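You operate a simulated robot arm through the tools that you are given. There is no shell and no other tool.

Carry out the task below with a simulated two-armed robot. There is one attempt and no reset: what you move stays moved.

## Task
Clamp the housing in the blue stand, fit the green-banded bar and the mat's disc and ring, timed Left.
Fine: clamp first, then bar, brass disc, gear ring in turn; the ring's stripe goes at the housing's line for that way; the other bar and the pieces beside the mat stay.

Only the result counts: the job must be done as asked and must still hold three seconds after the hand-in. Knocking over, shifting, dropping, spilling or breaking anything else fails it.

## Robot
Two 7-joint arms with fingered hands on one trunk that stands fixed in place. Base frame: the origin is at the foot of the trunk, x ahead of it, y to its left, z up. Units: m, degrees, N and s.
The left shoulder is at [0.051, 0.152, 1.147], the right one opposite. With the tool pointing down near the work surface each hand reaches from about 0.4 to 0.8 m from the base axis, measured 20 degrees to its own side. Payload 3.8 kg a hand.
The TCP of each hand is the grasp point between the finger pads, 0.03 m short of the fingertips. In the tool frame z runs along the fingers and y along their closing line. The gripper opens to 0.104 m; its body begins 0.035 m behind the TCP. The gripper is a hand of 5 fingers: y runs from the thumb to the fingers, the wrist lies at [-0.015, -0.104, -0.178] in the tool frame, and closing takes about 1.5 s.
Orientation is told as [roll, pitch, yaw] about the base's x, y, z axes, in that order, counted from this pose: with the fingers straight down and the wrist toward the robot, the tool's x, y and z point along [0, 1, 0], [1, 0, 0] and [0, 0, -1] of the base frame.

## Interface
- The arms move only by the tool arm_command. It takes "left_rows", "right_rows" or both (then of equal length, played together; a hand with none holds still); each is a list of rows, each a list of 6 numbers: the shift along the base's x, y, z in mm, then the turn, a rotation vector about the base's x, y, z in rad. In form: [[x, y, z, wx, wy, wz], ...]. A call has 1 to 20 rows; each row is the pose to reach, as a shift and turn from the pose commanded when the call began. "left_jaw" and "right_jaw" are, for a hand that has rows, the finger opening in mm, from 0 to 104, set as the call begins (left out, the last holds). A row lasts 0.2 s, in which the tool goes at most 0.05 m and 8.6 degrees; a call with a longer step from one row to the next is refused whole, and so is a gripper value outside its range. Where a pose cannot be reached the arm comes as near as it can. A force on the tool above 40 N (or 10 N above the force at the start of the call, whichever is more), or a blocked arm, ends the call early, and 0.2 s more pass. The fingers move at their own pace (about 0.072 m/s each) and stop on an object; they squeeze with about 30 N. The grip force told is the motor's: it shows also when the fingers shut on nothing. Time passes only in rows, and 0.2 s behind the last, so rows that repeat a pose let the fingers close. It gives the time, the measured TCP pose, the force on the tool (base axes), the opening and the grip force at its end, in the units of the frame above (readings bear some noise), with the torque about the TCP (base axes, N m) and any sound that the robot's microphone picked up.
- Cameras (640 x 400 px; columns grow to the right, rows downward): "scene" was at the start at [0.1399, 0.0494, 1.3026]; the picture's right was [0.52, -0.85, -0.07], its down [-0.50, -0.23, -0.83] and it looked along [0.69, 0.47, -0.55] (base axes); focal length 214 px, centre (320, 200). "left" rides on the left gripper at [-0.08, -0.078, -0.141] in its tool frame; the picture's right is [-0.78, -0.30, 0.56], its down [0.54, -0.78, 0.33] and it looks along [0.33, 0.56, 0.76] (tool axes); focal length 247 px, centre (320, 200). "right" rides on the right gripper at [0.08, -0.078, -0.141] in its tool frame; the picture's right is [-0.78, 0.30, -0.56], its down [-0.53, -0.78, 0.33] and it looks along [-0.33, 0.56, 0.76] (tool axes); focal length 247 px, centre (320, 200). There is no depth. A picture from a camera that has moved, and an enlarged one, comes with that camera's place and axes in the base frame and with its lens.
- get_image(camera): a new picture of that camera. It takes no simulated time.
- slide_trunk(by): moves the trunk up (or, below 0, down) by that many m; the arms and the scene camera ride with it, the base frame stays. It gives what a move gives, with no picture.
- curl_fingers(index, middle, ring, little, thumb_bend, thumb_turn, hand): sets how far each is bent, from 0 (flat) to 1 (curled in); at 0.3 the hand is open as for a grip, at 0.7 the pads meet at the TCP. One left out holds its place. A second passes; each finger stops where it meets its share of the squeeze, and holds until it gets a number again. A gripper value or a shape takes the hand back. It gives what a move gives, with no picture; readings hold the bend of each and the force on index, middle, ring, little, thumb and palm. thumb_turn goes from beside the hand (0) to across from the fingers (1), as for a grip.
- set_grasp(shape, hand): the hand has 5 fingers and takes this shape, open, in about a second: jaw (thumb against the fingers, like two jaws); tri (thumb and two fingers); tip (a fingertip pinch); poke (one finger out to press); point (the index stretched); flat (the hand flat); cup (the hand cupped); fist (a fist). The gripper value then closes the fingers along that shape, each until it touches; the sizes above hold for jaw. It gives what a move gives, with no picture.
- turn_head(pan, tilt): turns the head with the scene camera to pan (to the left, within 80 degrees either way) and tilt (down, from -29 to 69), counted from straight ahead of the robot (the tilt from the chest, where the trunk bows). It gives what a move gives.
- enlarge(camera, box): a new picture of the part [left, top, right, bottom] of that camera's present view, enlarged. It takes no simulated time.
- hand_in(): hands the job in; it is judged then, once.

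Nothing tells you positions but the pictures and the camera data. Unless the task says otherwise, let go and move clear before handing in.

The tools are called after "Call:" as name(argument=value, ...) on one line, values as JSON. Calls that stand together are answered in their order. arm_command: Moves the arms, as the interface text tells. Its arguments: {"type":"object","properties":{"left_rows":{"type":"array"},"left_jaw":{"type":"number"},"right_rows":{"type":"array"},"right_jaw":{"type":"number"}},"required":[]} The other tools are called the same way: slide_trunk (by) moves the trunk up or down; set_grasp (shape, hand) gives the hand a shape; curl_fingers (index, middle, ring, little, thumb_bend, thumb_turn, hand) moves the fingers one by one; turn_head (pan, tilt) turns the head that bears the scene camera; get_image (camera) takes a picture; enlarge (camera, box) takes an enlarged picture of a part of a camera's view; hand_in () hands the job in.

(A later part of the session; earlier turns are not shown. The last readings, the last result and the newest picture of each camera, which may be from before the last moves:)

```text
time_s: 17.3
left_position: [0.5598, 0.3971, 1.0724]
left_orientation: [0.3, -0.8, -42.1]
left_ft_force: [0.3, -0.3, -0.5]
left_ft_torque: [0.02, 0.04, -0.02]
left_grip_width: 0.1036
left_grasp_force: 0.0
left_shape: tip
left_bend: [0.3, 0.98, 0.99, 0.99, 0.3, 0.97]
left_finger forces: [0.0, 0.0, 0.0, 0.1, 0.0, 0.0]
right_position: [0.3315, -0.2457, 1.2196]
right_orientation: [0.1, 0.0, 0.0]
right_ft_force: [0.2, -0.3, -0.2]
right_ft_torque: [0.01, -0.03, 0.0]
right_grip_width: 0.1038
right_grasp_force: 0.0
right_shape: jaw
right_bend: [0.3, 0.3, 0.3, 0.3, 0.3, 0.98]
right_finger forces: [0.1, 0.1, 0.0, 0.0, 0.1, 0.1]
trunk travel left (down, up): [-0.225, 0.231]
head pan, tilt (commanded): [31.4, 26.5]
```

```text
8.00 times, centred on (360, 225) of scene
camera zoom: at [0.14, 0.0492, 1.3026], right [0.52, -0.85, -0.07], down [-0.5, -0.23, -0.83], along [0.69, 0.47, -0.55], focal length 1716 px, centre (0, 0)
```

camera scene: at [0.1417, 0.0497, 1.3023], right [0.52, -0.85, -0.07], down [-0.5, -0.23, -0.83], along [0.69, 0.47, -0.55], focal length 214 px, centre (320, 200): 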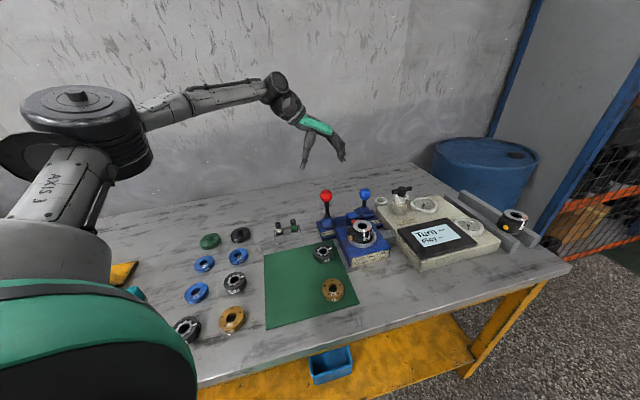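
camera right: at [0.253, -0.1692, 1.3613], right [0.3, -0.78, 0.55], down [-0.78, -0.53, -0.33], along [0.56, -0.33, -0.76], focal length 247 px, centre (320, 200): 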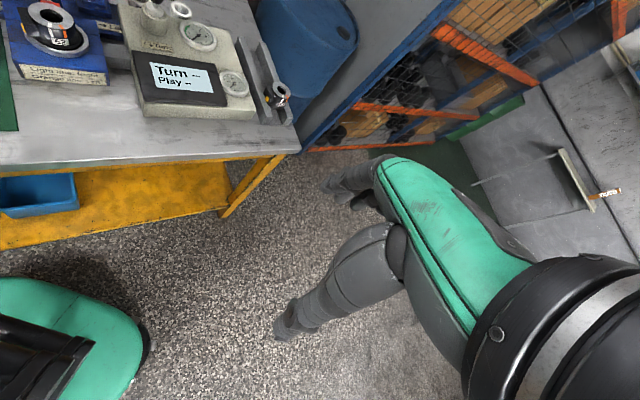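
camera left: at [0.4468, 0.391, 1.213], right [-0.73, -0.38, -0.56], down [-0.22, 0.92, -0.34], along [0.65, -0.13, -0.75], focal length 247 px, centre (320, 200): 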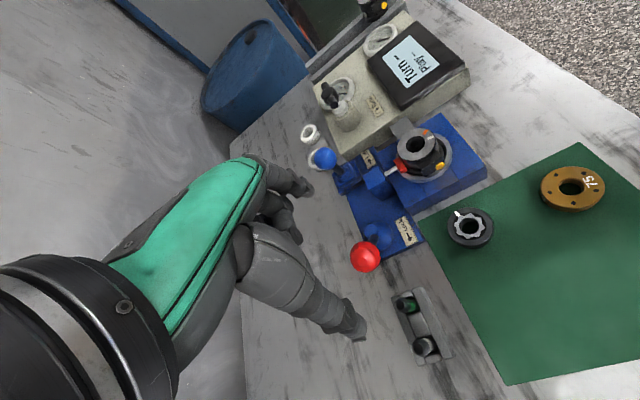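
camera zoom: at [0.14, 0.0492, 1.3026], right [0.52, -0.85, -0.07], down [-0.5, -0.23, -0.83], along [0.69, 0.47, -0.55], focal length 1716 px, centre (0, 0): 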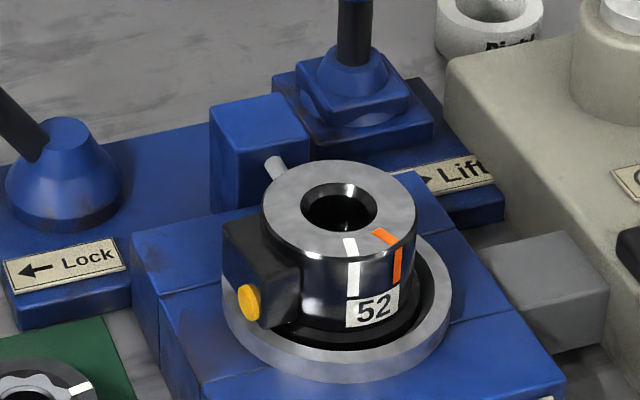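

The red pad now presses on the housing, so it's clamped. For the green bar I plan a thumb–index pinch at yaw about 30 degrees, which keeps the red knob and the white bar clear; I'll move above it and check again.

Call:
enlarge(camera="left", box=[350, 260, 480, 380])

Call:
arm_command(left_rows=[[-3, 3, 5, 0.0054, 0.0139, 0.13], [-5, 8, 5, 0.0054, 0.0139, 0.27], [-8, 13, 5, 0.0054, 0.0139, 0.41], [-10, 18, 5, 0.0054, 0.0139, 0.55], [-12, 23, 5, 0.0054, 0.0139, 0.69], [-13, 28, 0, 0.0054, 0.0139, 0.83], [-14, 33, -20, 0.0054, 0.0139, 0.97], [-14, 37, -40, 0.0054, 0.0139, 1.11], [-14, 39, -55, 0.0054, 0.0139, 1.257]])

Call:
get_image(camera="left")

Call:
enlarge(camera="scene", box=[240, 150, 360, 250])

```text
3.33 times, centred on (415, 320) of left
camera zoom: at [0.4468, 0.391, 1.213], right [-0.73, -0.38, -0.56], down [-0.22, 0.92, -0.34], along [0.65, -0.13, -0.75], focal length 823 px, centre (3, -200)
```

zoom: 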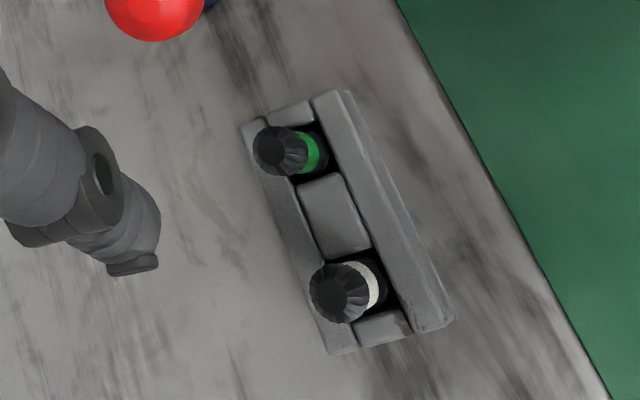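

```text
time_s: 19.3
left_position: [0.5474, 0.4384, 1.02]
left_orientation: [0.5, 0.0, 30.2]
left_ft_force: [0.4, 0.2, 0.0]
left_ft_torque: [0.0, -0.02, 0.02]
left_grip_width: 0.1036
left_grasp_force: 0.0
left_shape: tip
left_bend: [0.3, 0.98, 0.99, 0.99, 0.3, 0.97]
left_finger forces: [0.0, 0.1, 0.1, 0.1, 0.1, 0.0]
right_position: [0.3319, -0.2459, 1.22]
right_orientation: [0.1, 0.0, 0.1]
right_ft_force: [0.2, 0.3, 0.2]
right_ft_torque: [0.01, 0.02, -0.02]
right_grip_width: 0.1037
right_grasp_force: 0.0
right_shape: jaw
right_bend: [0.3, 0.3, 0.3, 0.3, 0.3, 0.98]
right_finger forces: [0.1, 0.1, 0.1, 0.0, 0.0, 0.0]
trunk travel left (down, up): [-0.225, 0.231]
head pan, tilt (commanded): [31.4, 26.5]
```

```text
taken
camera left: at [0.5211, 0.3285, 1.1599], right [0.13, -0.81, -0.56], down [-0.94, 0.08, -0.33], along [0.31, 0.57, -0.76], focal length 247 px, centre (320, 200)
```

left: 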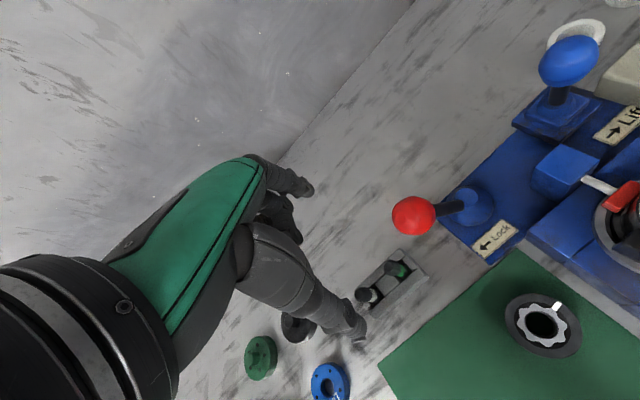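

```text
4.00 times, centred on (300, 200) of scene
camera zoom: at [0.1402, 0.0489, 1.3026], right [0.52, -0.85, -0.07], down [-0.5, -0.23, -0.83], along [0.69, 0.47, -0.55], focal length 858 px, centre (400, 200)
```

zoom: 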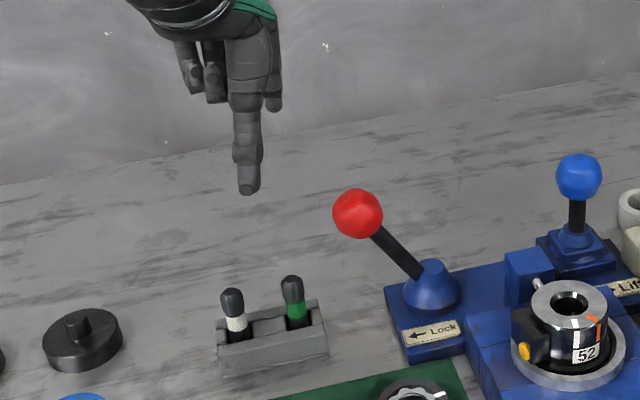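

The hand is above the green bar at yaw 30. I'll enlarge to measure the bar's position from this view.

Call:
enlarge(camera="left", box=[320, 220, 460, 350])

Call:
enlarge(camera="scene", box=[280, 200, 340, 240])

```text
3.08 times, centred on (390, 285) of left
camera zoom: at [0.5211, 0.3285, 1.1599], right [0.13, -0.81, -0.56], down [-0.94, 0.08, -0.33], along [0.31, 0.57, -0.76], focal length 760 px, centre (105, -62)
```

zoom: 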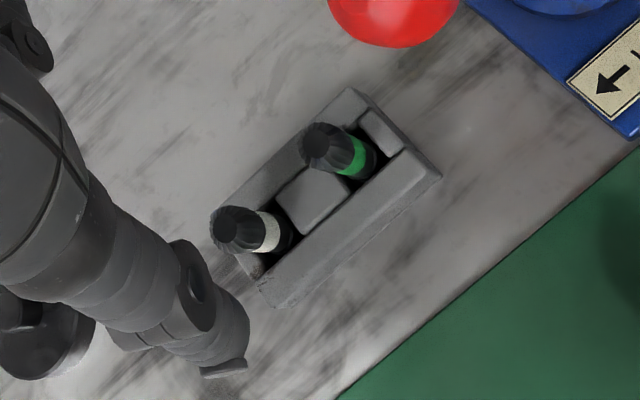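

```text
10.00 times, centred on (310, 220) of scene
camera zoom: at [0.1402, 0.0489, 1.3026], right [0.52, -0.85, -0.07], down [-0.5, -0.23, -0.83], along [0.69, 0.47, -0.55], focal length 2145 px, centre (420, 0)
```

zoom: 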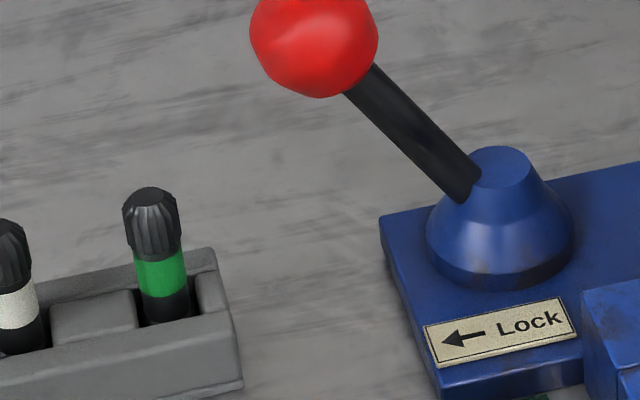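

Both views put the green bar's top near (0.546, 0.432, 0.87). I'll descend partway with the pinch narrowed to 60 mm and look again.

Call:
arm_command(left_rows=[[-1, -3, -25, -0.007, -0.004, 0], [-1, -6, -50, -0.007, -0.004, 0], [-1, -6, -75, -0.007, -0.004, 0], [-1, -6, -90, -0.007, -0.004, 0], [-1, -6, -100, -0.007, -0.004, 0], [-1, -6, -100, -0.007, -0.004, 0]], left_jaw=60)

Call:
get_image(camera="left")

Call:
enlarge(camera="left", box=[260, 180, 420, 300])

Call:
enlarge(camera="scene", box=[250, 170, 350, 240])

```text
time_s: 20.7
left_position: [0.5452, 0.4334, 0.9184]
left_orientation: [0.1, 0.0, 30.0]
left_ft_force: [-0.1, 0.5, -0.2]
left_ft_torque: [-0.04, 0.01, -0.01]
left_grip_width: 0.0602
left_grasp_force: 0.1
left_shape: tip
left_bend: [0.31, 0.98, 0.99, 0.99, 0.66, 1.0]
left_finger forces: [0.0, 0.0, 0.1, 0.1, 0.1, 0.0]
right_position: [0.3317, -0.246, 1.2199]
right_orientation: [0.1, 0.0, 0.2]
right_ft_force: [-0.3, -0.4, -0.6]
right_ft_torque: [-0.02, -0.03, -0.01]
right_grip_width: 0.1037
right_grasp_force: 0.0
right_shape: jaw
right_bend: [0.3, 0.3, 0.3, 0.3, 0.3, 0.98]
right_finger forces: [0.0, 0.1, 0.0, 0.0, 0.1, 0.0]
trunk travel left (down, up): [-0.225, 0.231]
head pan, tilt (commanded): [31.4, 26.5]
```

```text
taken
camera left: at [0.5189, 0.3245, 1.0596], right [0.13, -0.82, -0.56], down [-0.94, 0.07, -0.33], along [0.31, 0.57, -0.76], focal length 247 px, centre (320, 200)
```

left: 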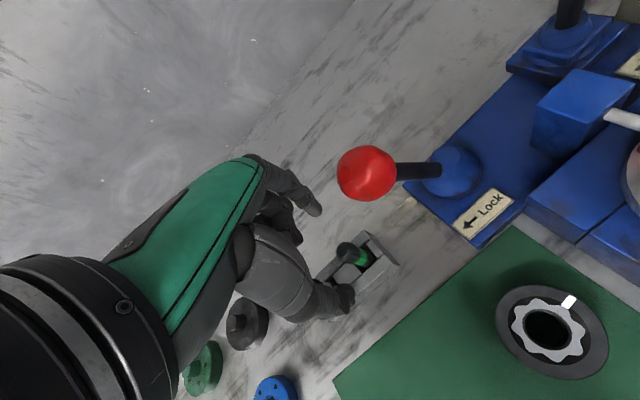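

```text
3.33 times, centred on (340, 240) of left
camera zoom: at [0.5189, 0.3245, 1.0596], right [0.13, -0.82, -0.56], down [-0.94, 0.07, -0.33], along [0.31, 0.57, -0.76], focal length 823 px, centre (253, 67)
```

zoom: 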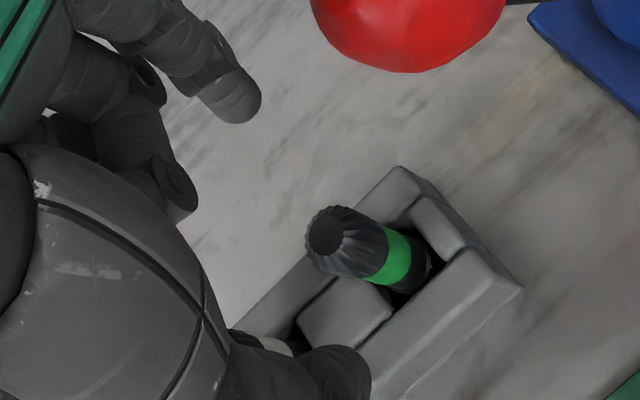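

```text
5.71 times, centred on (300, 205) of scene
camera zoom: at [0.1398, 0.0493, 1.3026], right [0.52, -0.85, -0.07], down [-0.5, -0.23, -0.83], along [0.69, 0.47, -0.55], focal length 1226 px, centre (434, 171)
```

zoom: 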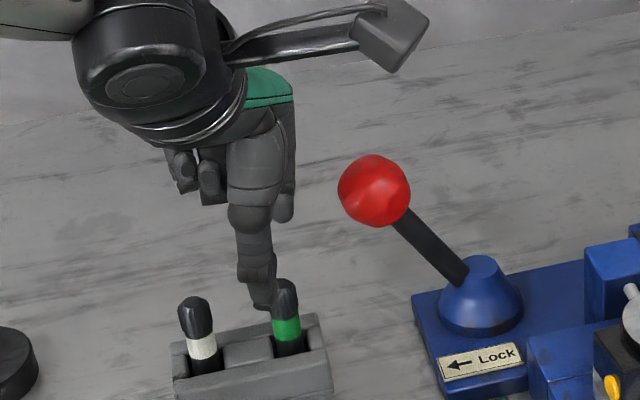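

The bar top lines up with the pinch axis to about 1–2 mm. I'll descend to grip its head and close.

Call:
arm_command(left_rows=[[1, 0, -20, 0, 0, 0], [1, 0, -35, 0, 0, 0], [1, 0, -50, 0, 0, 0], [1, 0, -50, 0, 0, 0]])

Call:
enlarge(camera="left", box=[240, 160, 400, 300])

Call:
enlarge(camera="scene", box=[250, 170, 350, 240])

```text
time_s: 21.7
left_position: [0.5471, 0.4334, 0.8695]
left_orientation: [0.0, 0.0, 30.0]
left_ft_force: [0.4, 0.9, 0.6]
left_ft_torque: [0.04, -0.02, -0.01]
left_grip_width: 0.0606
left_grasp_force: 0.1
left_shape: tip
left_bend: [0.31, 0.98, 0.99, 0.99, 0.66, 1.0]
left_finger forces: [0.1, 0.1, 0.1, 0.1, 0.1, 0.0]
right_position: [0.3313, -0.2448, 1.219]
right_orientation: [0.1, 0.1, 0.1]
right_ft_force: [-0.3, 0.3, -0.2]
right_ft_torque: [0.02, -0.01, 0.02]
right_grip_width: 0.104
right_grasp_force: 0.2
right_shape: jaw
right_bend: [0.3, 0.3, 0.3, 0.3, 0.3, 0.98]
right_finger forces: [0.0, 0.1, 0.0, 0.1, 0.0, 0.0]
trunk travel left (down, up): [-0.225, 0.231]
head pan, tilt (commanded): [31.4, 26.5]
```

```text
2.86 times, centred on (320, 230) of left
camera zoom: at [0.5196, 0.3238, 1.0107], right [0.13, -0.82, -0.56], down [-0.94, 0.07, -0.33], along [0.31, 0.57, -0.76], focal length 706 px, centre (320, 114)
```

zoom: 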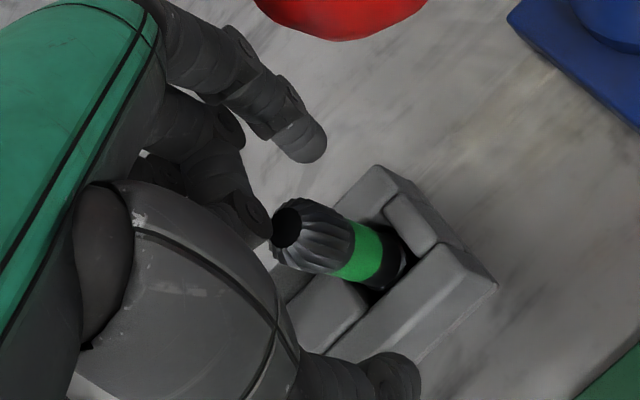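

```text
5.71 times, centred on (300, 205) of scene
camera zoom: at [0.1398, 0.0493, 1.3026], right [0.52, -0.85, -0.07], down [-0.5, -0.23, -0.83], along [0.69, 0.47, -0.55], focal length 1226 px, centre (434, 171)
```

zoom: 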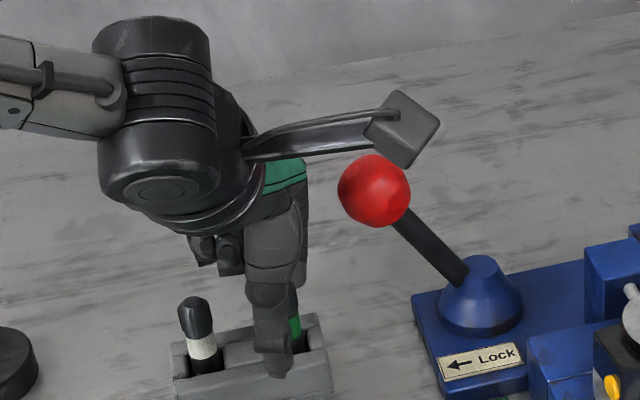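

The bar's top is right at the grasp point. I'll lower 5 mm more and close the pinch.

Call:
arm_command(left_rows=[[0, 0, -5, 0, 0, 0], [0, 0, -5, 0, 0, 0], [0, 0, -5, 0, 0, 0], [0, 0, -5, 0, 0, 0], [0, 0, -5, 0, 0, 0], [0, 0, -5, 0, 0, 0], [0, 0, -5, 0, 0, 0]], left_jaw=0)

Call:
enlarge(camera="left", box=[240, 160, 400, 300])

Call:
enlarge(camera="scene", box=[250, 170, 350, 240])

```text
time_s: 23.3
left_position: [0.5477, 0.4316, 0.8646]
left_orientation: [0.1, 0.0, 30.0]
left_ft_force: [-0.2, 0.7, 0.0]
left_ft_torque: [0.07, -0.06, 0.03]
left_grip_width: 0.0105
left_grasp_force: 30.4
left_shape: tip
left_bend: [0.71, 1.0, 1.0, 1.0, 0.74, 1.0]
left_finger forces: [27.1, 0.1, 0.0, 0.0, 26.2, 0.2]
right_position: [0.3305, -0.2454, 1.2193]
right_orientation: [0.0, 0.0, 0.2]
right_ft_force: [-0.2, 0.3, 1.1]
right_ft_torque: [0.0, 0.02, 0.01]
right_grip_width: 0.1036
right_grasp_force: 0.0
right_shape: jaw
right_bend: [0.3, 0.3, 0.3, 0.3, 0.3, 0.98]
right_finger forces: [0.1, 0.0, 0.0, 0.0, 0.0, 0.0]
trunk travel left (down, up): [-0.225, 0.231]
head pan, tilt (commanded): [31.4, 26.5]
```

```text
2.86 times, centred on (320, 230) of left
camera zoom: at [0.5192, 0.324, 1.0057], right [0.13, -0.82, -0.56], down [-0.94, 0.07, -0.33], along [0.31, 0.57, -0.76], focal length 706 px, centre (320, 114)
```

zoom: 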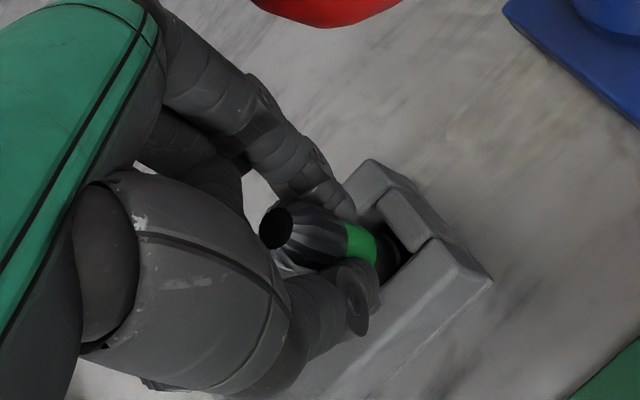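

```text
5.71 times, centred on (300, 205) of scene
camera zoom: at [0.1402, 0.0495, 1.3026], right [0.52, -0.85, -0.07], down [-0.5, -0.23, -0.83], along [0.69, 0.47, -0.55], focal length 1226 px, centre (434, 171)
```

zoom: 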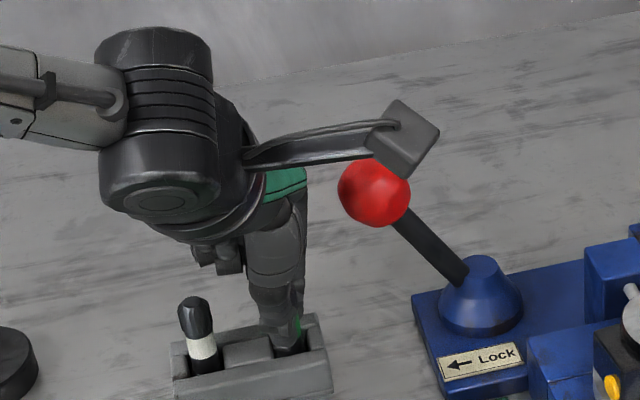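

The bar is gripped firmly (27 N on index, 26 N on thumb). I'll lift it straight up out of the rack.

Call:
arm_command(left_rows=[[0, 0, 5, 0, 0, 0], [0, 0, 12, 0, 0, 0], [0, 0, 20, 0, 0, 0], [0, 0, 30, 0, 0, 0], [0, 0, 45, 0, 0, 0], [0, 0, 70, 0, 0, 0], [0, 0, 100, 0, 0, 0], [0, 0, 140, 0, 0, 0], [0, 0, 180, 0, 0, 0]])

Call:
get_image(camera="left")

Call:
enlarge(camera="scene", box=[250, 100, 370, 240])

```text
time_s: 25.3
left_position: [0.5473, 0.4331, 1.0456]
left_orientation: [0.2, 0.0, 30.0]
left_ft_force: [0.0, 0.4, -0.4]
left_ft_torque: [0.02, 0.0, 0.0]
left_grip_width: 0.0075
left_grasp_force: 29.8
left_shape: tip
left_bend: [0.74, 1.0, 1.0, 1.0, 0.83, 1.0]
left_finger forces: [0.0, 0.0, 0.1, 0.1, 0.1, 0.0]
right_position: [0.331, -0.2464, 1.2206]
right_orientation: [0.1, 0.0, 0.1]
right_ft_force: [0.0, -0.2, 1.1]
right_ft_torque: [0.0, -0.01, -0.02]
right_grip_width: 0.1038
right_grasp_force: 0.1
right_shape: jaw
right_bend: [0.3, 0.3, 0.3, 0.3, 0.3, 0.98]
right_finger forces: [0.0, 0.1, 0.1, 0.1, 0.0, 0.0]
trunk travel left (down, up): [-0.225, 0.231]
head pan, tilt (commanded): [31.4, 26.5]
```

```text
taken
camera left: at [0.5192, 0.3239, 1.1861], right [0.13, -0.82, -0.56], down [-0.94, 0.08, -0.33], along [0.31, 0.57, -0.76], focal length 247 px, centre (320, 200)
```

left: 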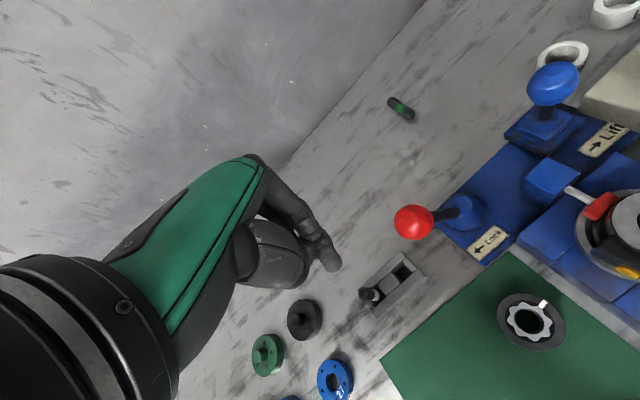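

```text
2.86 times, centred on (310, 170) of scene
camera zoom: at [0.1393, 0.0488, 1.3028], right [0.52, -0.85, -0.07], down [-0.5, -0.23, -0.83], along [0.69, 0.47, -0.55], focal length 613 px, centre (349, 286)
```

zoom: 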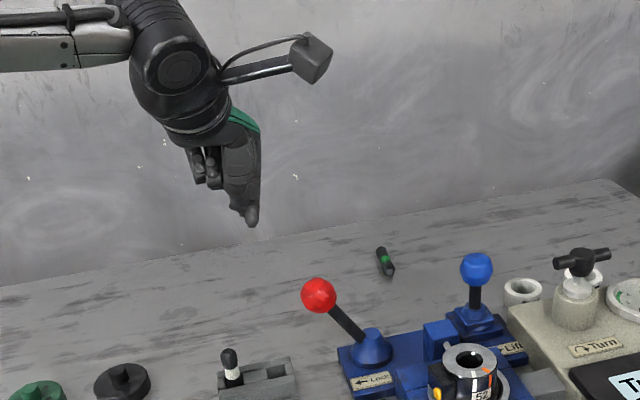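

The bar slipped out of the pinch while lifting and landed on the table toward the wall, near (0.84, 0.45). I'll look closer at where it lies before working out how to reach it.

Call:
enlarge(camera="scene", box=[300, 160, 360, 200])

Call:
enlarge(camera="left", box=[350, 60, 470, 140])

Call:
get_image(camera="scene")

```text
10.00 times, centred on (330, 180) of scene
camera zoom: at [0.1393, 0.0488, 1.3028], right [0.52, -0.85, -0.07], down [-0.5, -0.23, -0.83], along [0.69, 0.47, -0.55], focal length 2145 px, centre (220, 400)
```

zoom: 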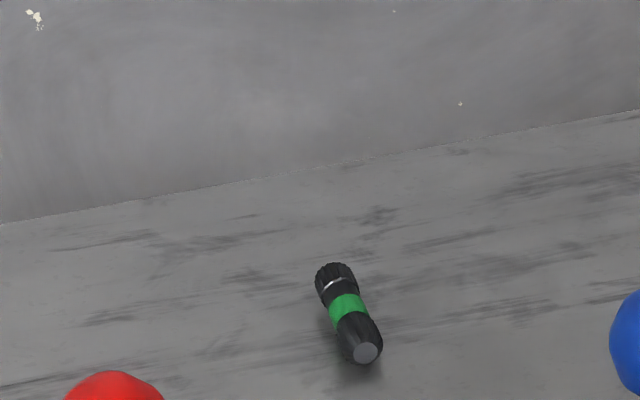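

```text
5.00 times, centred on (410, 100) of left
camera zoom: at [0.5192, 0.3239, 1.1861], right [0.13, -0.82, -0.56], down [-0.94, 0.08, -0.33], along [0.31, 0.57, -0.76], focal length 1235 px, centre (-130, 700)
```

zoom: 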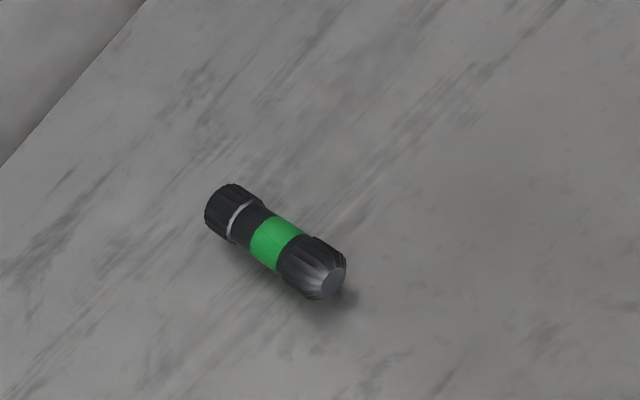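

```text
taken
camera scene: at [0.1393, 0.0488, 1.3028], right [0.52, -0.85, -0.07], down [-0.5, -0.23, -0.83], along [0.69, 0.47, -0.55], focal length 214 px, centre (320, 200)
```

scene: 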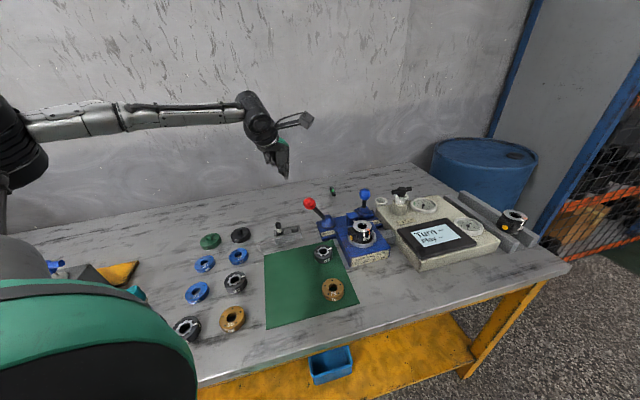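

The bar lies on its side with its tapered head toward me, at roughly (0.82–0.87, 0.43–0.47); the head's taper explains the slip. It's near the limit of reach, so I'll test how far the left arm can extend with the hand pitched forward, staying high for now.

Call:
arm_command(left_rows=[[0, 0, 20, 0, 0, -0.1], [0, 0, 40, 0, 0, -0.2], [0, 0, 60, 0, 0, -0.3], [0, 0, 80, 0, 0, -0.4]], left_jaw=60)

Call:
arm_command(left_rows=[[20, 0, 0, 0.012, -0.12, 0], [40, 0, 0, 0.024, -0.24, 0], [60, 0, 0, 0.036, -0.36, 0], [80, 5, 0, 0.048, -0.48, 0], [110, 10, 0, 0.06, -0.6, 0], [140, 15, 0, 0.066, -0.66, 0], [170, 20, 0, 0.066, -0.66, 0], [200, 20, 0, 0.066, -0.66, 0], [230, 20, 0, 0.066, -0.66, 0]])

Call:
get_image(camera="scene")

Call:
get_image(camera="left")

```text
time_s: 26.3
left_position: [0.5466, 0.4322, 1.1254]
left_orientation: [0.1, 0.0, 7.1]
left_ft_force: [-0.6, 0.5, 0.6]
left_ft_torque: [0.0, 0.02, -0.04]
left_grip_width: 0.0596
left_grasp_force: 0.1
left_shape: tip
left_bend: [0.31, 0.98, 0.99, 0.99, 0.66, 1.0]
left_finger forces: [0.0, 0.0, 0.0, 0.1, 0.0, 0.0]
right_position: [0.3314, -0.245, 1.2203]
right_orientation: [0.1, 0.0, 0.0]
right_ft_force: [0.3, 0.4, -0.2]
right_ft_torque: [0.0, 0.02, -0.02]
right_grip_width: 0.1037
right_grasp_force: 0.1
right_shape: jaw
right_bend: [0.3, 0.3, 0.3, 0.3, 0.3, 0.98]
right_finger forces: [0.1, 0.0, 0.0, 0.0, 0.0, 0.0]
trunk travel left (down, up): [-0.225, 0.231]
head pan, tilt (commanded): [31.4, 26.5]
```

```text
time_s: 28.3
left_position: [0.779, 0.4494, 1.1244]
left_orientation: [-0.9, -38.0, 7.3]
left_ft_force: [0.0, 0.0, 0.4]
left_ft_torque: [0.0, 0.03, 0.03]
left_grip_width: 0.0596
left_grasp_force: 0.1
left_shape: tip
left_bend: [0.31, 0.98, 0.99, 0.99, 0.66, 1.0]
left_finger forces: [0.0, 0.0, 0.0, 0.0, 0.0, 0.0]
right_position: [0.3338, -0.2474, 1.2192]
right_orientation: [0.2, 0.2, 0.1]
right_ft_force: [0.6, -0.3, -0.3]
right_ft_torque: [-0.01, 0.02, 0.01]
right_grip_width: 0.1036
right_grasp_force: 0.0
right_shape: jaw
right_bend: [0.3, 0.3, 0.3, 0.3, 0.3, 0.98]
right_finger forces: [0.0, 0.1, 0.1, 0.0, 0.0, 0.1]
trunk travel left (down, up): [-0.225, 0.231]
head pan, tilt (commanded): [31.4, 26.5]
```

```text
taken
camera scene: at [0.1416, 0.0475, 1.3025], right [0.52, -0.85, -0.08], down [-0.5, -0.23, -0.83], along [0.69, 0.47, -0.55], focal length 214 px, centre (320, 200)
```

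scene: 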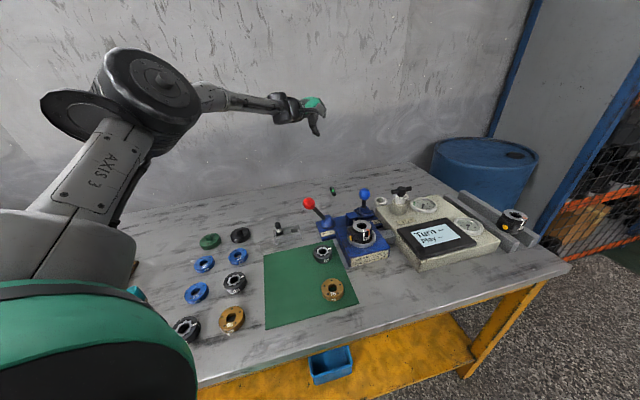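

```text
taken
camera left: at [0.641, 0.3546, 1.189], right [0.2, -0.77, -0.61], down [-0.47, 0.47, -0.75], along [0.86, 0.44, -0.26], focal length 247 px, centre (320, 200)
```

left: 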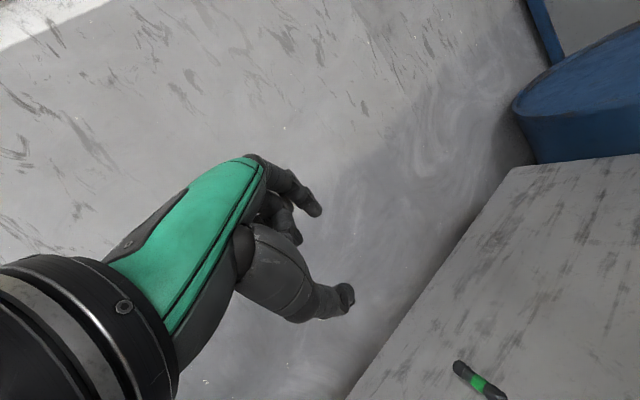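

It reaches (0.78, 0.45) easily with the elbow still bent. I'll push the test further out at this height.

Call:
arm_command(left_rows=[[20, 0, 0, 0, 0, 0], [40, 0, 0, 0, 0, 0], [60, 0, 0, 0, 0, 0]])

Call:
get_image(camera="scene")

```text
time_s: 29.1
left_position: [0.7885, 0.4464, 1.1265]
left_orientation: [-1.2, -38.4, 6.5]
left_ft_force: [0.2, 0.4, 0.0]
left_ft_torque: [-0.02, 0.01, 0.02]
left_grip_width: 0.0597
left_grasp_force: 0.0
left_shape: tip
left_bend: [0.31, 0.98, 0.99, 0.99, 0.66, 1.0]
left_finger forces: [0.1, 0.1, 0.0, 0.0, 0.1, 0.0]
left hand out of reach, approached as far as the arm can: row 1, 2, 3
right_position: [0.3314, -0.2457, 1.2204]
right_orientation: [0.1, 0.0, 0.0]
right_ft_force: [-0.3, -0.7, -0.1]
right_ft_torque: [0.02, -0.01, 0.01]
right_grip_width: 0.1039
right_grasp_force: 0.1
right_shape: jaw
right_bend: [0.3, 0.3, 0.3, 0.3, 0.3, 0.98]
right_finger forces: [0.0, 0.0, 0.0, 0.0, 0.0, 0.0]
trunk travel left (down, up): [-0.225, 0.231]
head pan, tilt (commanded): [31.4, 26.5]
```

```text
taken
camera scene: at [0.1398, 0.0494, 1.3027], right [0.52, -0.85, -0.07], down [-0.5, -0.23, -0.83], along [0.69, 0.47, -0.55], focal length 214 px, centre (320, 200)
```

scene: 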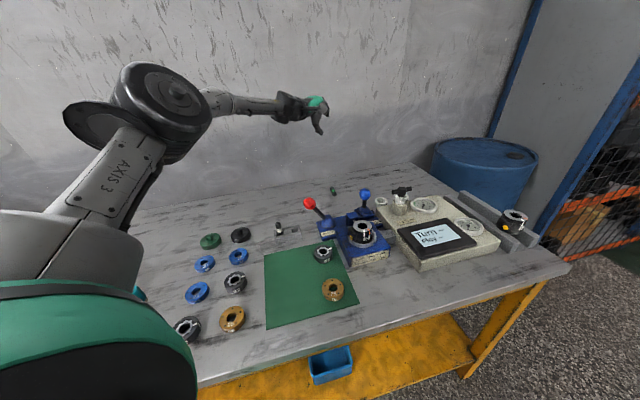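

The arm stops at (0.79, 0.45) although the elbow isn't straight, so a wrist joint may be the limit. I'll try other hand angles at this safe height to see which one gives more reach.

Call:
arm_command(left_rows=[[0, 0, 0, 0, 0, 0.12], [0, 0, 0, 0, 0, 0.24], [15, 5, 0, 0, 0, 0.36], [40, 10, 0, 0, 0, 0.36], [70, 15, 0, 0, 0, 0.36]])

Call:
get_image(camera="scene")

```text
time_s: 30.3
left_position: [0.8082, 0.4588, 1.1285]
left_orientation: [-1.0, -38.0, 28.2]
left_ft_force: [0.5, 0.5, -0.2]
left_ft_torque: [-0.01, -0.01, 0.0]
left_grip_width: 0.0596
left_grasp_force: 0.0
left_shape: tip
left_bend: [0.31, 0.98, 0.99, 0.99, 0.66, 1.0]
left_finger forces: [0.1, 0.1, 0.0, 0.0, 0.0, 0.0]
left hand out of reach, approached as far as the arm can: row 4, 5
right_position: [0.3308, -0.2454, 1.2195]
right_orientation: [0.1, -0.1, 0.2]
right_ft_force: [0.1, -0.5, -0.1]
right_ft_torque: [0.0, 0.04, 0.02]
right_grip_width: 0.1038
right_grasp_force: 0.0
right_shape: jaw
right_bend: [0.3, 0.3, 0.3, 0.3, 0.3, 0.98]
right_finger forces: [0.0, 0.0, 0.1, 0.0, 0.0, 0.0]
trunk travel left (down, up): [-0.225, 0.231]
head pan, tilt (commanded): [31.4, 26.5]
```

```text
taken
camera scene: at [0.1391, 0.0492, 1.3028], right [0.52, -0.85, -0.07], down [-0.5, -0.23, -0.83], along [0.69, 0.47, -0.55], focal length 214 px, centre (320, 200)
```

scene: 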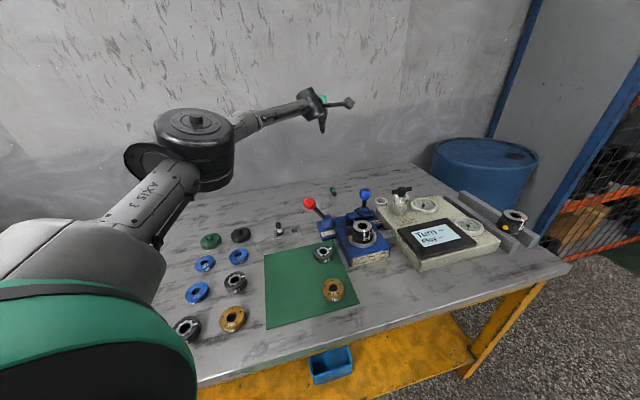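

With the hand turned toward the bar it reaches farther, (0.81, 0.46), so the index fingertip can get to the bar if I lower the trunk and keep the wrist high over the levers. I'll lower the trunk 0.1 m and tilt the hand back toward vertical, still well above everything.

Call:
arm_command(left_rows=[[-20, -5, 10, -0.057, 0.107, 0], [-40, -10, 20, -0.115, 0.215, 0], [-55, -15, 30, -0.172, 0.322, 0], [-70, -25, 40, -0.23, 0.43, 0], [-85, -35, 40, -0.23, 0.43, 0]])

Call:
slide_trunk(by=-0.1)

Call:
get_image(camera="scene")

Call:
get_image(camera="left")

```text
time_s: 31.5
left_position: [0.7228, 0.4246, 1.1678]
left_orientation: [-1.2, -10.0, 28.0]
left_ft_force: [-0.5, -0.4, 0.5]
left_ft_torque: [-0.03, -0.02, 0.03]
left_grip_width: 0.0595
left_grasp_force: 0.1
left_shape: tip
left_bend: [0.31, 0.98, 0.99, 0.99, 0.66, 1.0]
left_finger forces: [0.1, 0.0, 0.0, 0.1, 0.0, 0.0]
left hand out of reach, approached as far as the arm can: row 4
right_position: [0.3308, -0.2443, 1.2194]
right_orientation: [-0.1, -0.1, 0.2]
right_ft_force: [-0.2, -0.6, -0.1]
right_ft_torque: [-0.01, -0.02, -0.03]
right_grip_width: 0.1034
right_grasp_force: 0.1
right_shape: jaw
right_bend: [0.3, 0.3, 0.3, 0.3, 0.3, 0.98]
right_finger forces: [0.0, 0.0, 0.0, 0.0, 0.0, 0.1]
trunk travel left (down, up): [-0.225, 0.231]
head pan, tilt (commanded): [31.4, 26.5]
```

```text
time_s: 32.9
left_position: [0.7245, 0.4225, 1.0688]
left_orientation: [-1.0, -10.1, 28.1]
left_ft_force: [-0.1, 0.5, 0.4]
left_ft_torque: [0.01, -0.01, -0.01]
left_grip_width: 0.0598
left_grasp_force: 0.0
left_shape: tip
left_bend: [0.31, 0.98, 0.99, 0.99, 0.66, 1.0]
left_finger forces: [0.0, 0.1, 0.0, 0.0, 0.0, 0.0]
right_position: [0.3307, -0.2467, 1.1208]
right_orientation: [0.1, -0.2, 0.0]
right_ft_force: [-0.5, 0.2, 1.6]
right_ft_torque: [0.01, 0.0, 0.0]
right_grip_width: 0.1035
right_grasp_force: 0.1
right_shape: jaw
right_bend: [0.3, 0.3, 0.3, 0.3, 0.3, 0.98]
right_finger forces: [0.0, 0.0, 0.0, 0.0, 0.0, 0.0]
trunk travel left (down, up): [-0.125, 0.331]
head pan, tilt (commanded): [31.4, 26.5]
```

```text
taken
camera scene: at [0.2002, 0.0491, 1.1734], right [0.5, -0.85, -0.15], down [-0.62, -0.23, -0.75], along [0.61, 0.47, -0.64], focal length 214 px, centre (320, 200)
```

scene: 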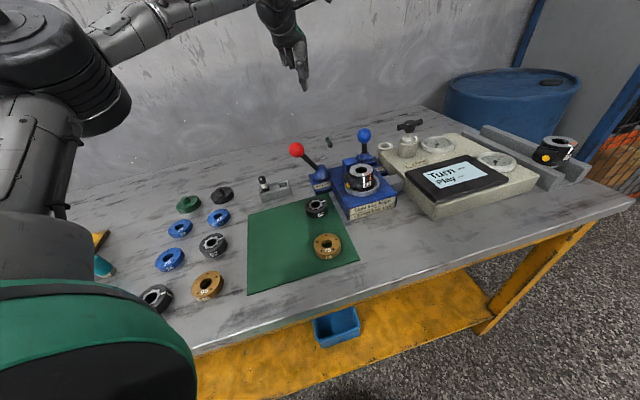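

```text
taken
camera left: at [0.6711, 0.3057, 1.1949], right [0.2, -0.79, -0.59], down [-0.87, 0.13, -0.47], along [0.45, 0.6, -0.66], focal length 247 px, centre (320, 200)
```

left: 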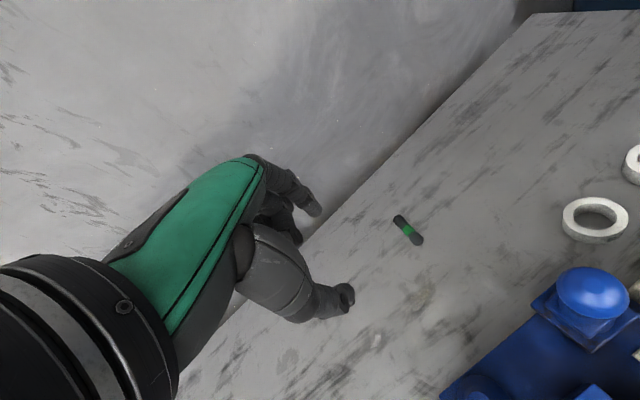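

Lowering the trunk also bows it forward, which brings the shoulder closer to the bar. I'll lower it further so the fingers can hook behind the bar's far end and draw it back.

Call:
slide_trunk(by=-0.1)

Call:
set_grasp(hand="left", shape="tri")

Call:
get_image(camera="scene")

Call:
get_image(camera="left")

```text
time_s: 34.2
left_position: [0.7242, 0.421, 0.9685]
left_orientation: [-1.1, -10.2, 28.1]
left_ft_force: [0.7, -1.0, 0.2]
left_ft_torque: [-0.02, -0.03, -0.03]
left_grip_width: 0.0596
left_grasp_force: 0.2
left_shape: tip
left_bend: [0.31, 0.98, 0.99, 0.99, 0.66, 1.0]
left_finger forces: [0.1, 0.0, 0.0, 0.0, 0.1, 0.0]
right_position: [0.3313, -0.2454, 1.0212]
right_orientation: [0.1, 0.0, 0.0]
right_ft_force: [-0.9, -0.1, 0.1]
right_ft_torque: [0.02, -0.01, -0.03]
right_grip_width: 0.1036
right_grasp_force: 0.1
right_shape: jaw
right_bend: [0.3, 0.3, 0.3, 0.3, 0.3, 0.98]
right_finger forces: [0.0, 0.0, 0.1, 0.0, 0.2, 0.0]
trunk travel left (down, up): [-0.025, 0.431]
head pan, tilt (commanded): [31.4, 26.5]
```

```text
time_s: 35.1
left_position: [0.7254, 0.4219, 0.9659]
left_orientation: [-1.0, -10.0, 28.1]
left_ft_force: [0.4, -0.1, 0.6]
left_ft_torque: [-0.03, -0.02, -0.01]
left_grip_width: 0.1041
left_grasp_force: 0.1
left_shape: tri
left_bend: [0.3, 0.3, 0.99, 0.99, 0.3, 0.98]
left_finger forces: [0.0, 0.0, 0.0, 0.0, 0.0, 0.0]
right_position: [0.3318, -0.2456, 1.0193]
right_orientation: [0.1, 0.0, 0.1]
right_ft_force: [-0.7, 0.0, 0.5]
right_ft_torque: [0.03, 0.04, -0.04]
right_grip_width: 0.1033
right_grasp_force: 0.0
right_shape: jaw
right_bend: [0.3, 0.3, 0.3, 0.3, 0.3, 0.98]
right_finger forces: [0.1, 0.0, 0.1, 0.0, 0.0, 0.1]
trunk travel left (down, up): [-0.025, 0.431]
head pan, tilt (commanded): [31.4, 26.5]
```

```text
taken
camera scene: at [0.2755, 0.0493, 1.0197], right [0.46, -0.85, -0.24], down [-0.75, -0.23, -0.62], along [0.47, 0.47, -0.75], focal length 214 px, centre (320, 200)
```

scene: 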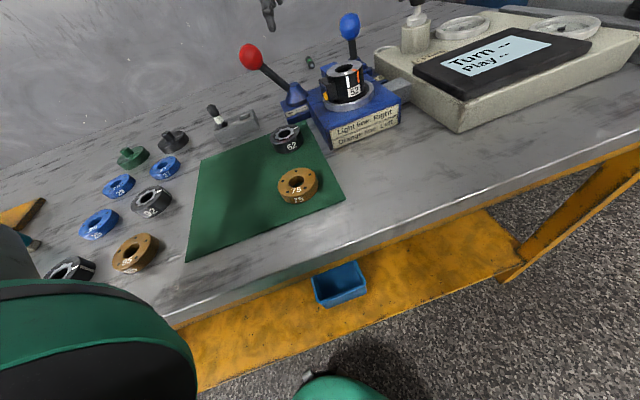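

```text
taken
camera left: at [0.6724, 0.3058, 1.0937], right [0.2, -0.79, -0.59], down [-0.87, 0.13, -0.47], along [0.45, 0.6, -0.66], focal length 247 px, centre (320, 200)
```

left: 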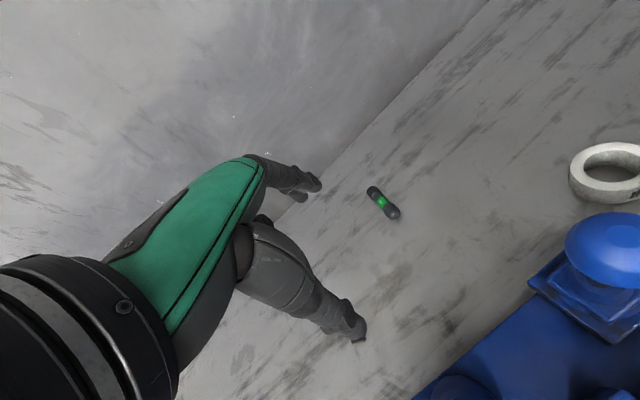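

The trunk is now bowed well forward. I'll raise the head's gaze to watch the hand, and zoom in on the bar from the left camera.

Call:
turn_head(pan=31.4, tilt=5)

Call:
get_image(camera="scene")

Call:
enlarge(camera="left", box=[290, 140, 430, 260])

```text
time_s: 36.0
left_position: [0.7258, 0.4207, 0.9673]
left_orientation: [-1.0, -10.0, 28.1]
left_ft_force: [0.0, -0.7, 0.7]
left_ft_torque: [0.02, -0.01, 0.0]
left_grip_width: 0.1039
left_grasp_force: 0.1
left_shape: tri
left_bend: [0.3, 0.3, 0.99, 0.99, 0.3, 0.98]
left_finger forces: [0.0, 0.1, 0.0, 0.0, 0.0, 0.0]
right_position: [0.332, -0.2459, 1.0205]
right_orientation: [0.2, 0.0, 0.2]
right_ft_force: [0.5, 0.1, -0.4]
right_ft_torque: [-0.02, 0.02, -0.04]
right_grip_width: 0.1037
right_grasp_force: 0.1
right_shape: jaw
right_bend: [0.3, 0.3, 0.3, 0.3, 0.3, 0.98]
right_finger forces: [0.1, 0.1, 0.1, 0.0, 0.0, 0.0]
trunk travel left (down, up): [-0.025, 0.431]
head pan, tilt (commanded): [31.4, 5.0]
```

```text
taken
camera scene: at [0.2918, 0.0493, 1.0505], right [0.46, -0.85, -0.24], down [-0.53, -0.05, -0.85], along [0.71, 0.52, -0.47], focal length 214 px, centre (320, 200)
```

scene: 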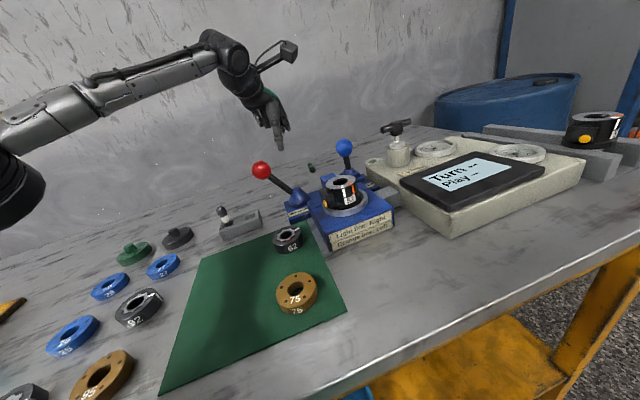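

```text
3.33 times, centred on (360, 200) of left
camera zoom: at [0.6724, 0.3058, 1.0936], right [0.2, -0.79, -0.59], down [-0.87, 0.13, -0.47], along [0.45, 0.6, -0.66], focal length 823 px, centre (187, 200)
```

zoom: 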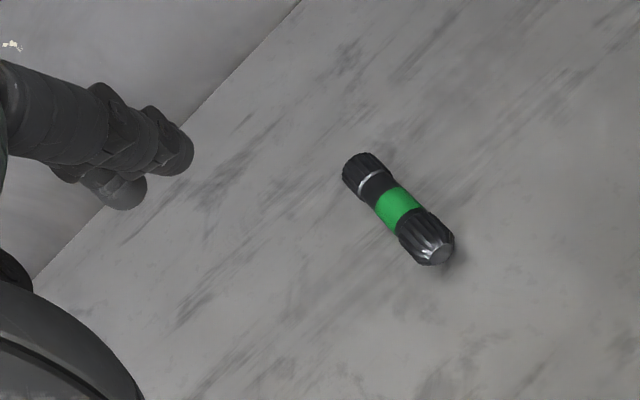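

I now have a direct option: the elbow sits out to the left, so a thumb–index pinch across the bar's green band, with fingers slanting 45 degrees along the bar, should clear the red knob. I'll first square the hand up and turn it, staying well above the table.

Call:
set_grasp(hand="left", shape="tip")

Call:
arm_command(left_rows=[[-15, 0, 0, -0.033, 0.08, 0], [-30, 0, 0, -0.067, 0.162, 0], [-45, 0, 0, -0.067, 0.162, 0]])

Call:
arm_command(left_rows=[[0, 0, 0, 0, 0, -0.133], [0, 0, 0, 0, 0, -0.266], [0, 0, 0, 0, 0, -0.399], [0, 0, 0, 0, 0, -0.532], [0, 0, 0, 0, 0, -0.665], [0, 0, 0, 0, 0, -0.798], [0, 0, 0, 0, 0, -0.931], [0, 0, 0, 0, 0, -1.064], [0, 0, 0, 0, 0, -1.197], [0, 0, 0, 0, 0, -1.326]])

Call:
get_image(camera="scene")

Call:
get_image(camera="left")

```text
time_s: 36.9
left_position: [0.726, 0.4218, 0.9677]
left_orientation: [-0.9, -9.9, 28.1]
left_ft_force: [0.1, -0.2, -0.4]
left_ft_torque: [0.03, -0.01, -0.01]
left_grip_width: 0.1039
left_grasp_force: 0.1
left_shape: tip
left_bend: [0.3, 0.98, 0.99, 0.99, 0.3, 0.98]
left_finger forces: [0.0, 0.0, 0.0, 0.0, 0.0, 0.0]
right_position: [0.3319, -0.2454, 1.0199]
right_orientation: [0.1, 0.0, 0.1]
right_ft_force: [-0.2, 0.4, -1.0]
right_ft_torque: [0.01, 0.01, 0.03]
right_grip_width: 0.1037
right_grasp_force: 0.0
right_shape: jaw
right_bend: [0.3, 0.3, 0.3, 0.3, 0.3, 0.98]
right_finger forces: [0.0, 0.0, 0.0, 0.1, 0.1, 0.0]
trunk travel left (down, up): [-0.025, 0.431]
head pan, tilt (commanded): [31.4, 5.0]
```

```text
time_s: 37.6
left_position: [0.6795, 0.4227, 0.967]
left_orientation: [-0.1, -0.1, 28.1]
left_ft_force: [-0.6, -0.3, -0.5]
left_ft_torque: [0.03, 0.01, -0.02]
left_grip_width: 0.1041
left_grasp_force: 0.1
left_shape: tip
left_bend: [0.3, 0.98, 0.99, 0.99, 0.3, 0.98]
left_finger forces: [0.1, 0.1, 0.1, 0.0, 0.0, 0.1]
right_position: [0.3302, -0.2461, 1.0204]
right_orientation: [0.1, 0.0, 0.2]
right_ft_force: [0.7, -0.2, -0.1]
right_ft_torque: [-0.01, -0.02, -0.01]
right_grip_width: 0.1035
right_grasp_force: 0.0
right_shape: jaw
right_bend: [0.3, 0.3, 0.3, 0.3, 0.3, 0.98]
right_finger forces: [0.1, 0.1, 0.0, 0.1, 0.0, 0.1]
trunk travel left (down, up): [-0.025, 0.431]
head pan, tilt (commanded): [31.4, 5.0]
```

```text
time_s: 39.9
left_position: [0.6801, 0.4212, 0.9668]
left_orientation: [-0.1, -0.1, -48.2]
left_ft_force: [0.8, 0.3, -0.6]
left_ft_torque: [0.0, 0.03, -0.02]
left_grip_width: 0.1041
left_grasp_force: 0.1
left_shape: tip
left_bend: [0.3, 0.98, 0.99, 0.99, 0.3, 0.98]
left_finger forces: [0.0, 0.1, 0.0, 0.0, 0.0, 0.1]
right_position: [0.3326, -0.2454, 1.0195]
right_orientation: [0.1, 0.1, 0.1]
right_ft_force: [-1.5, 0.0, 0.8]
right_ft_torque: [0.02, -0.01, -0.02]
right_grip_width: 0.1038
right_grasp_force: 0.1
right_shape: jaw
right_bend: [0.3, 0.3, 0.3, 0.3, 0.3, 0.98]
right_finger forces: [0.1, 0.0, 0.0, 0.0, 0.0, 0.1]
trunk travel left (down, up): [-0.025, 0.431]
head pan, tilt (commanded): [31.4, 5.0]
```

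```text
taken
camera scene: at [0.2922, 0.0491, 1.0503], right [0.46, -0.85, -0.24], down [-0.53, -0.05, -0.85], along [0.71, 0.52, -0.47], focal length 214 px, centre (320, 200)
```

scene: 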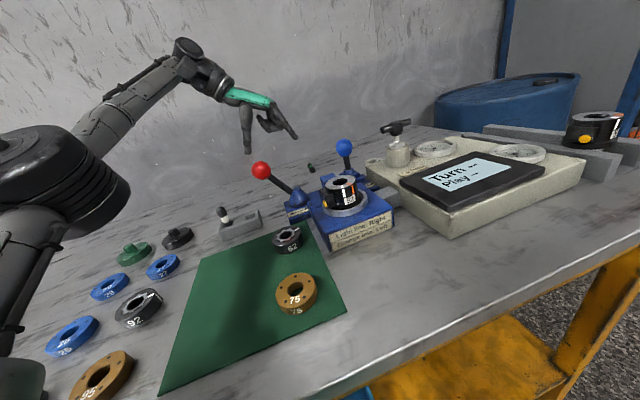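

```text
taken
camera left: at [0.5689, 0.4263, 1.1074], right [-0.78, -0.3, -0.56], down [-0.12, 0.93, -0.33], along [0.62, -0.19, -0.76], focal length 247 px, centre (320, 200)
```

left: 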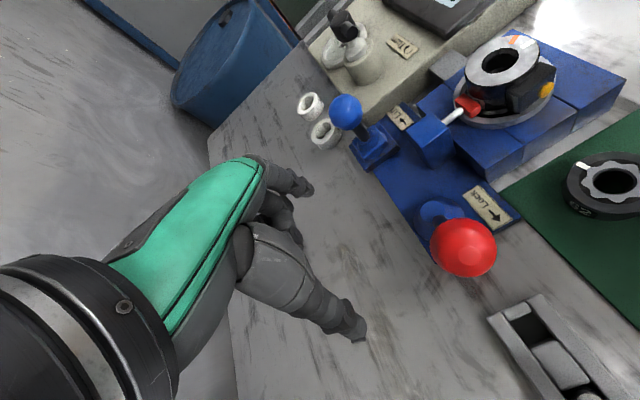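

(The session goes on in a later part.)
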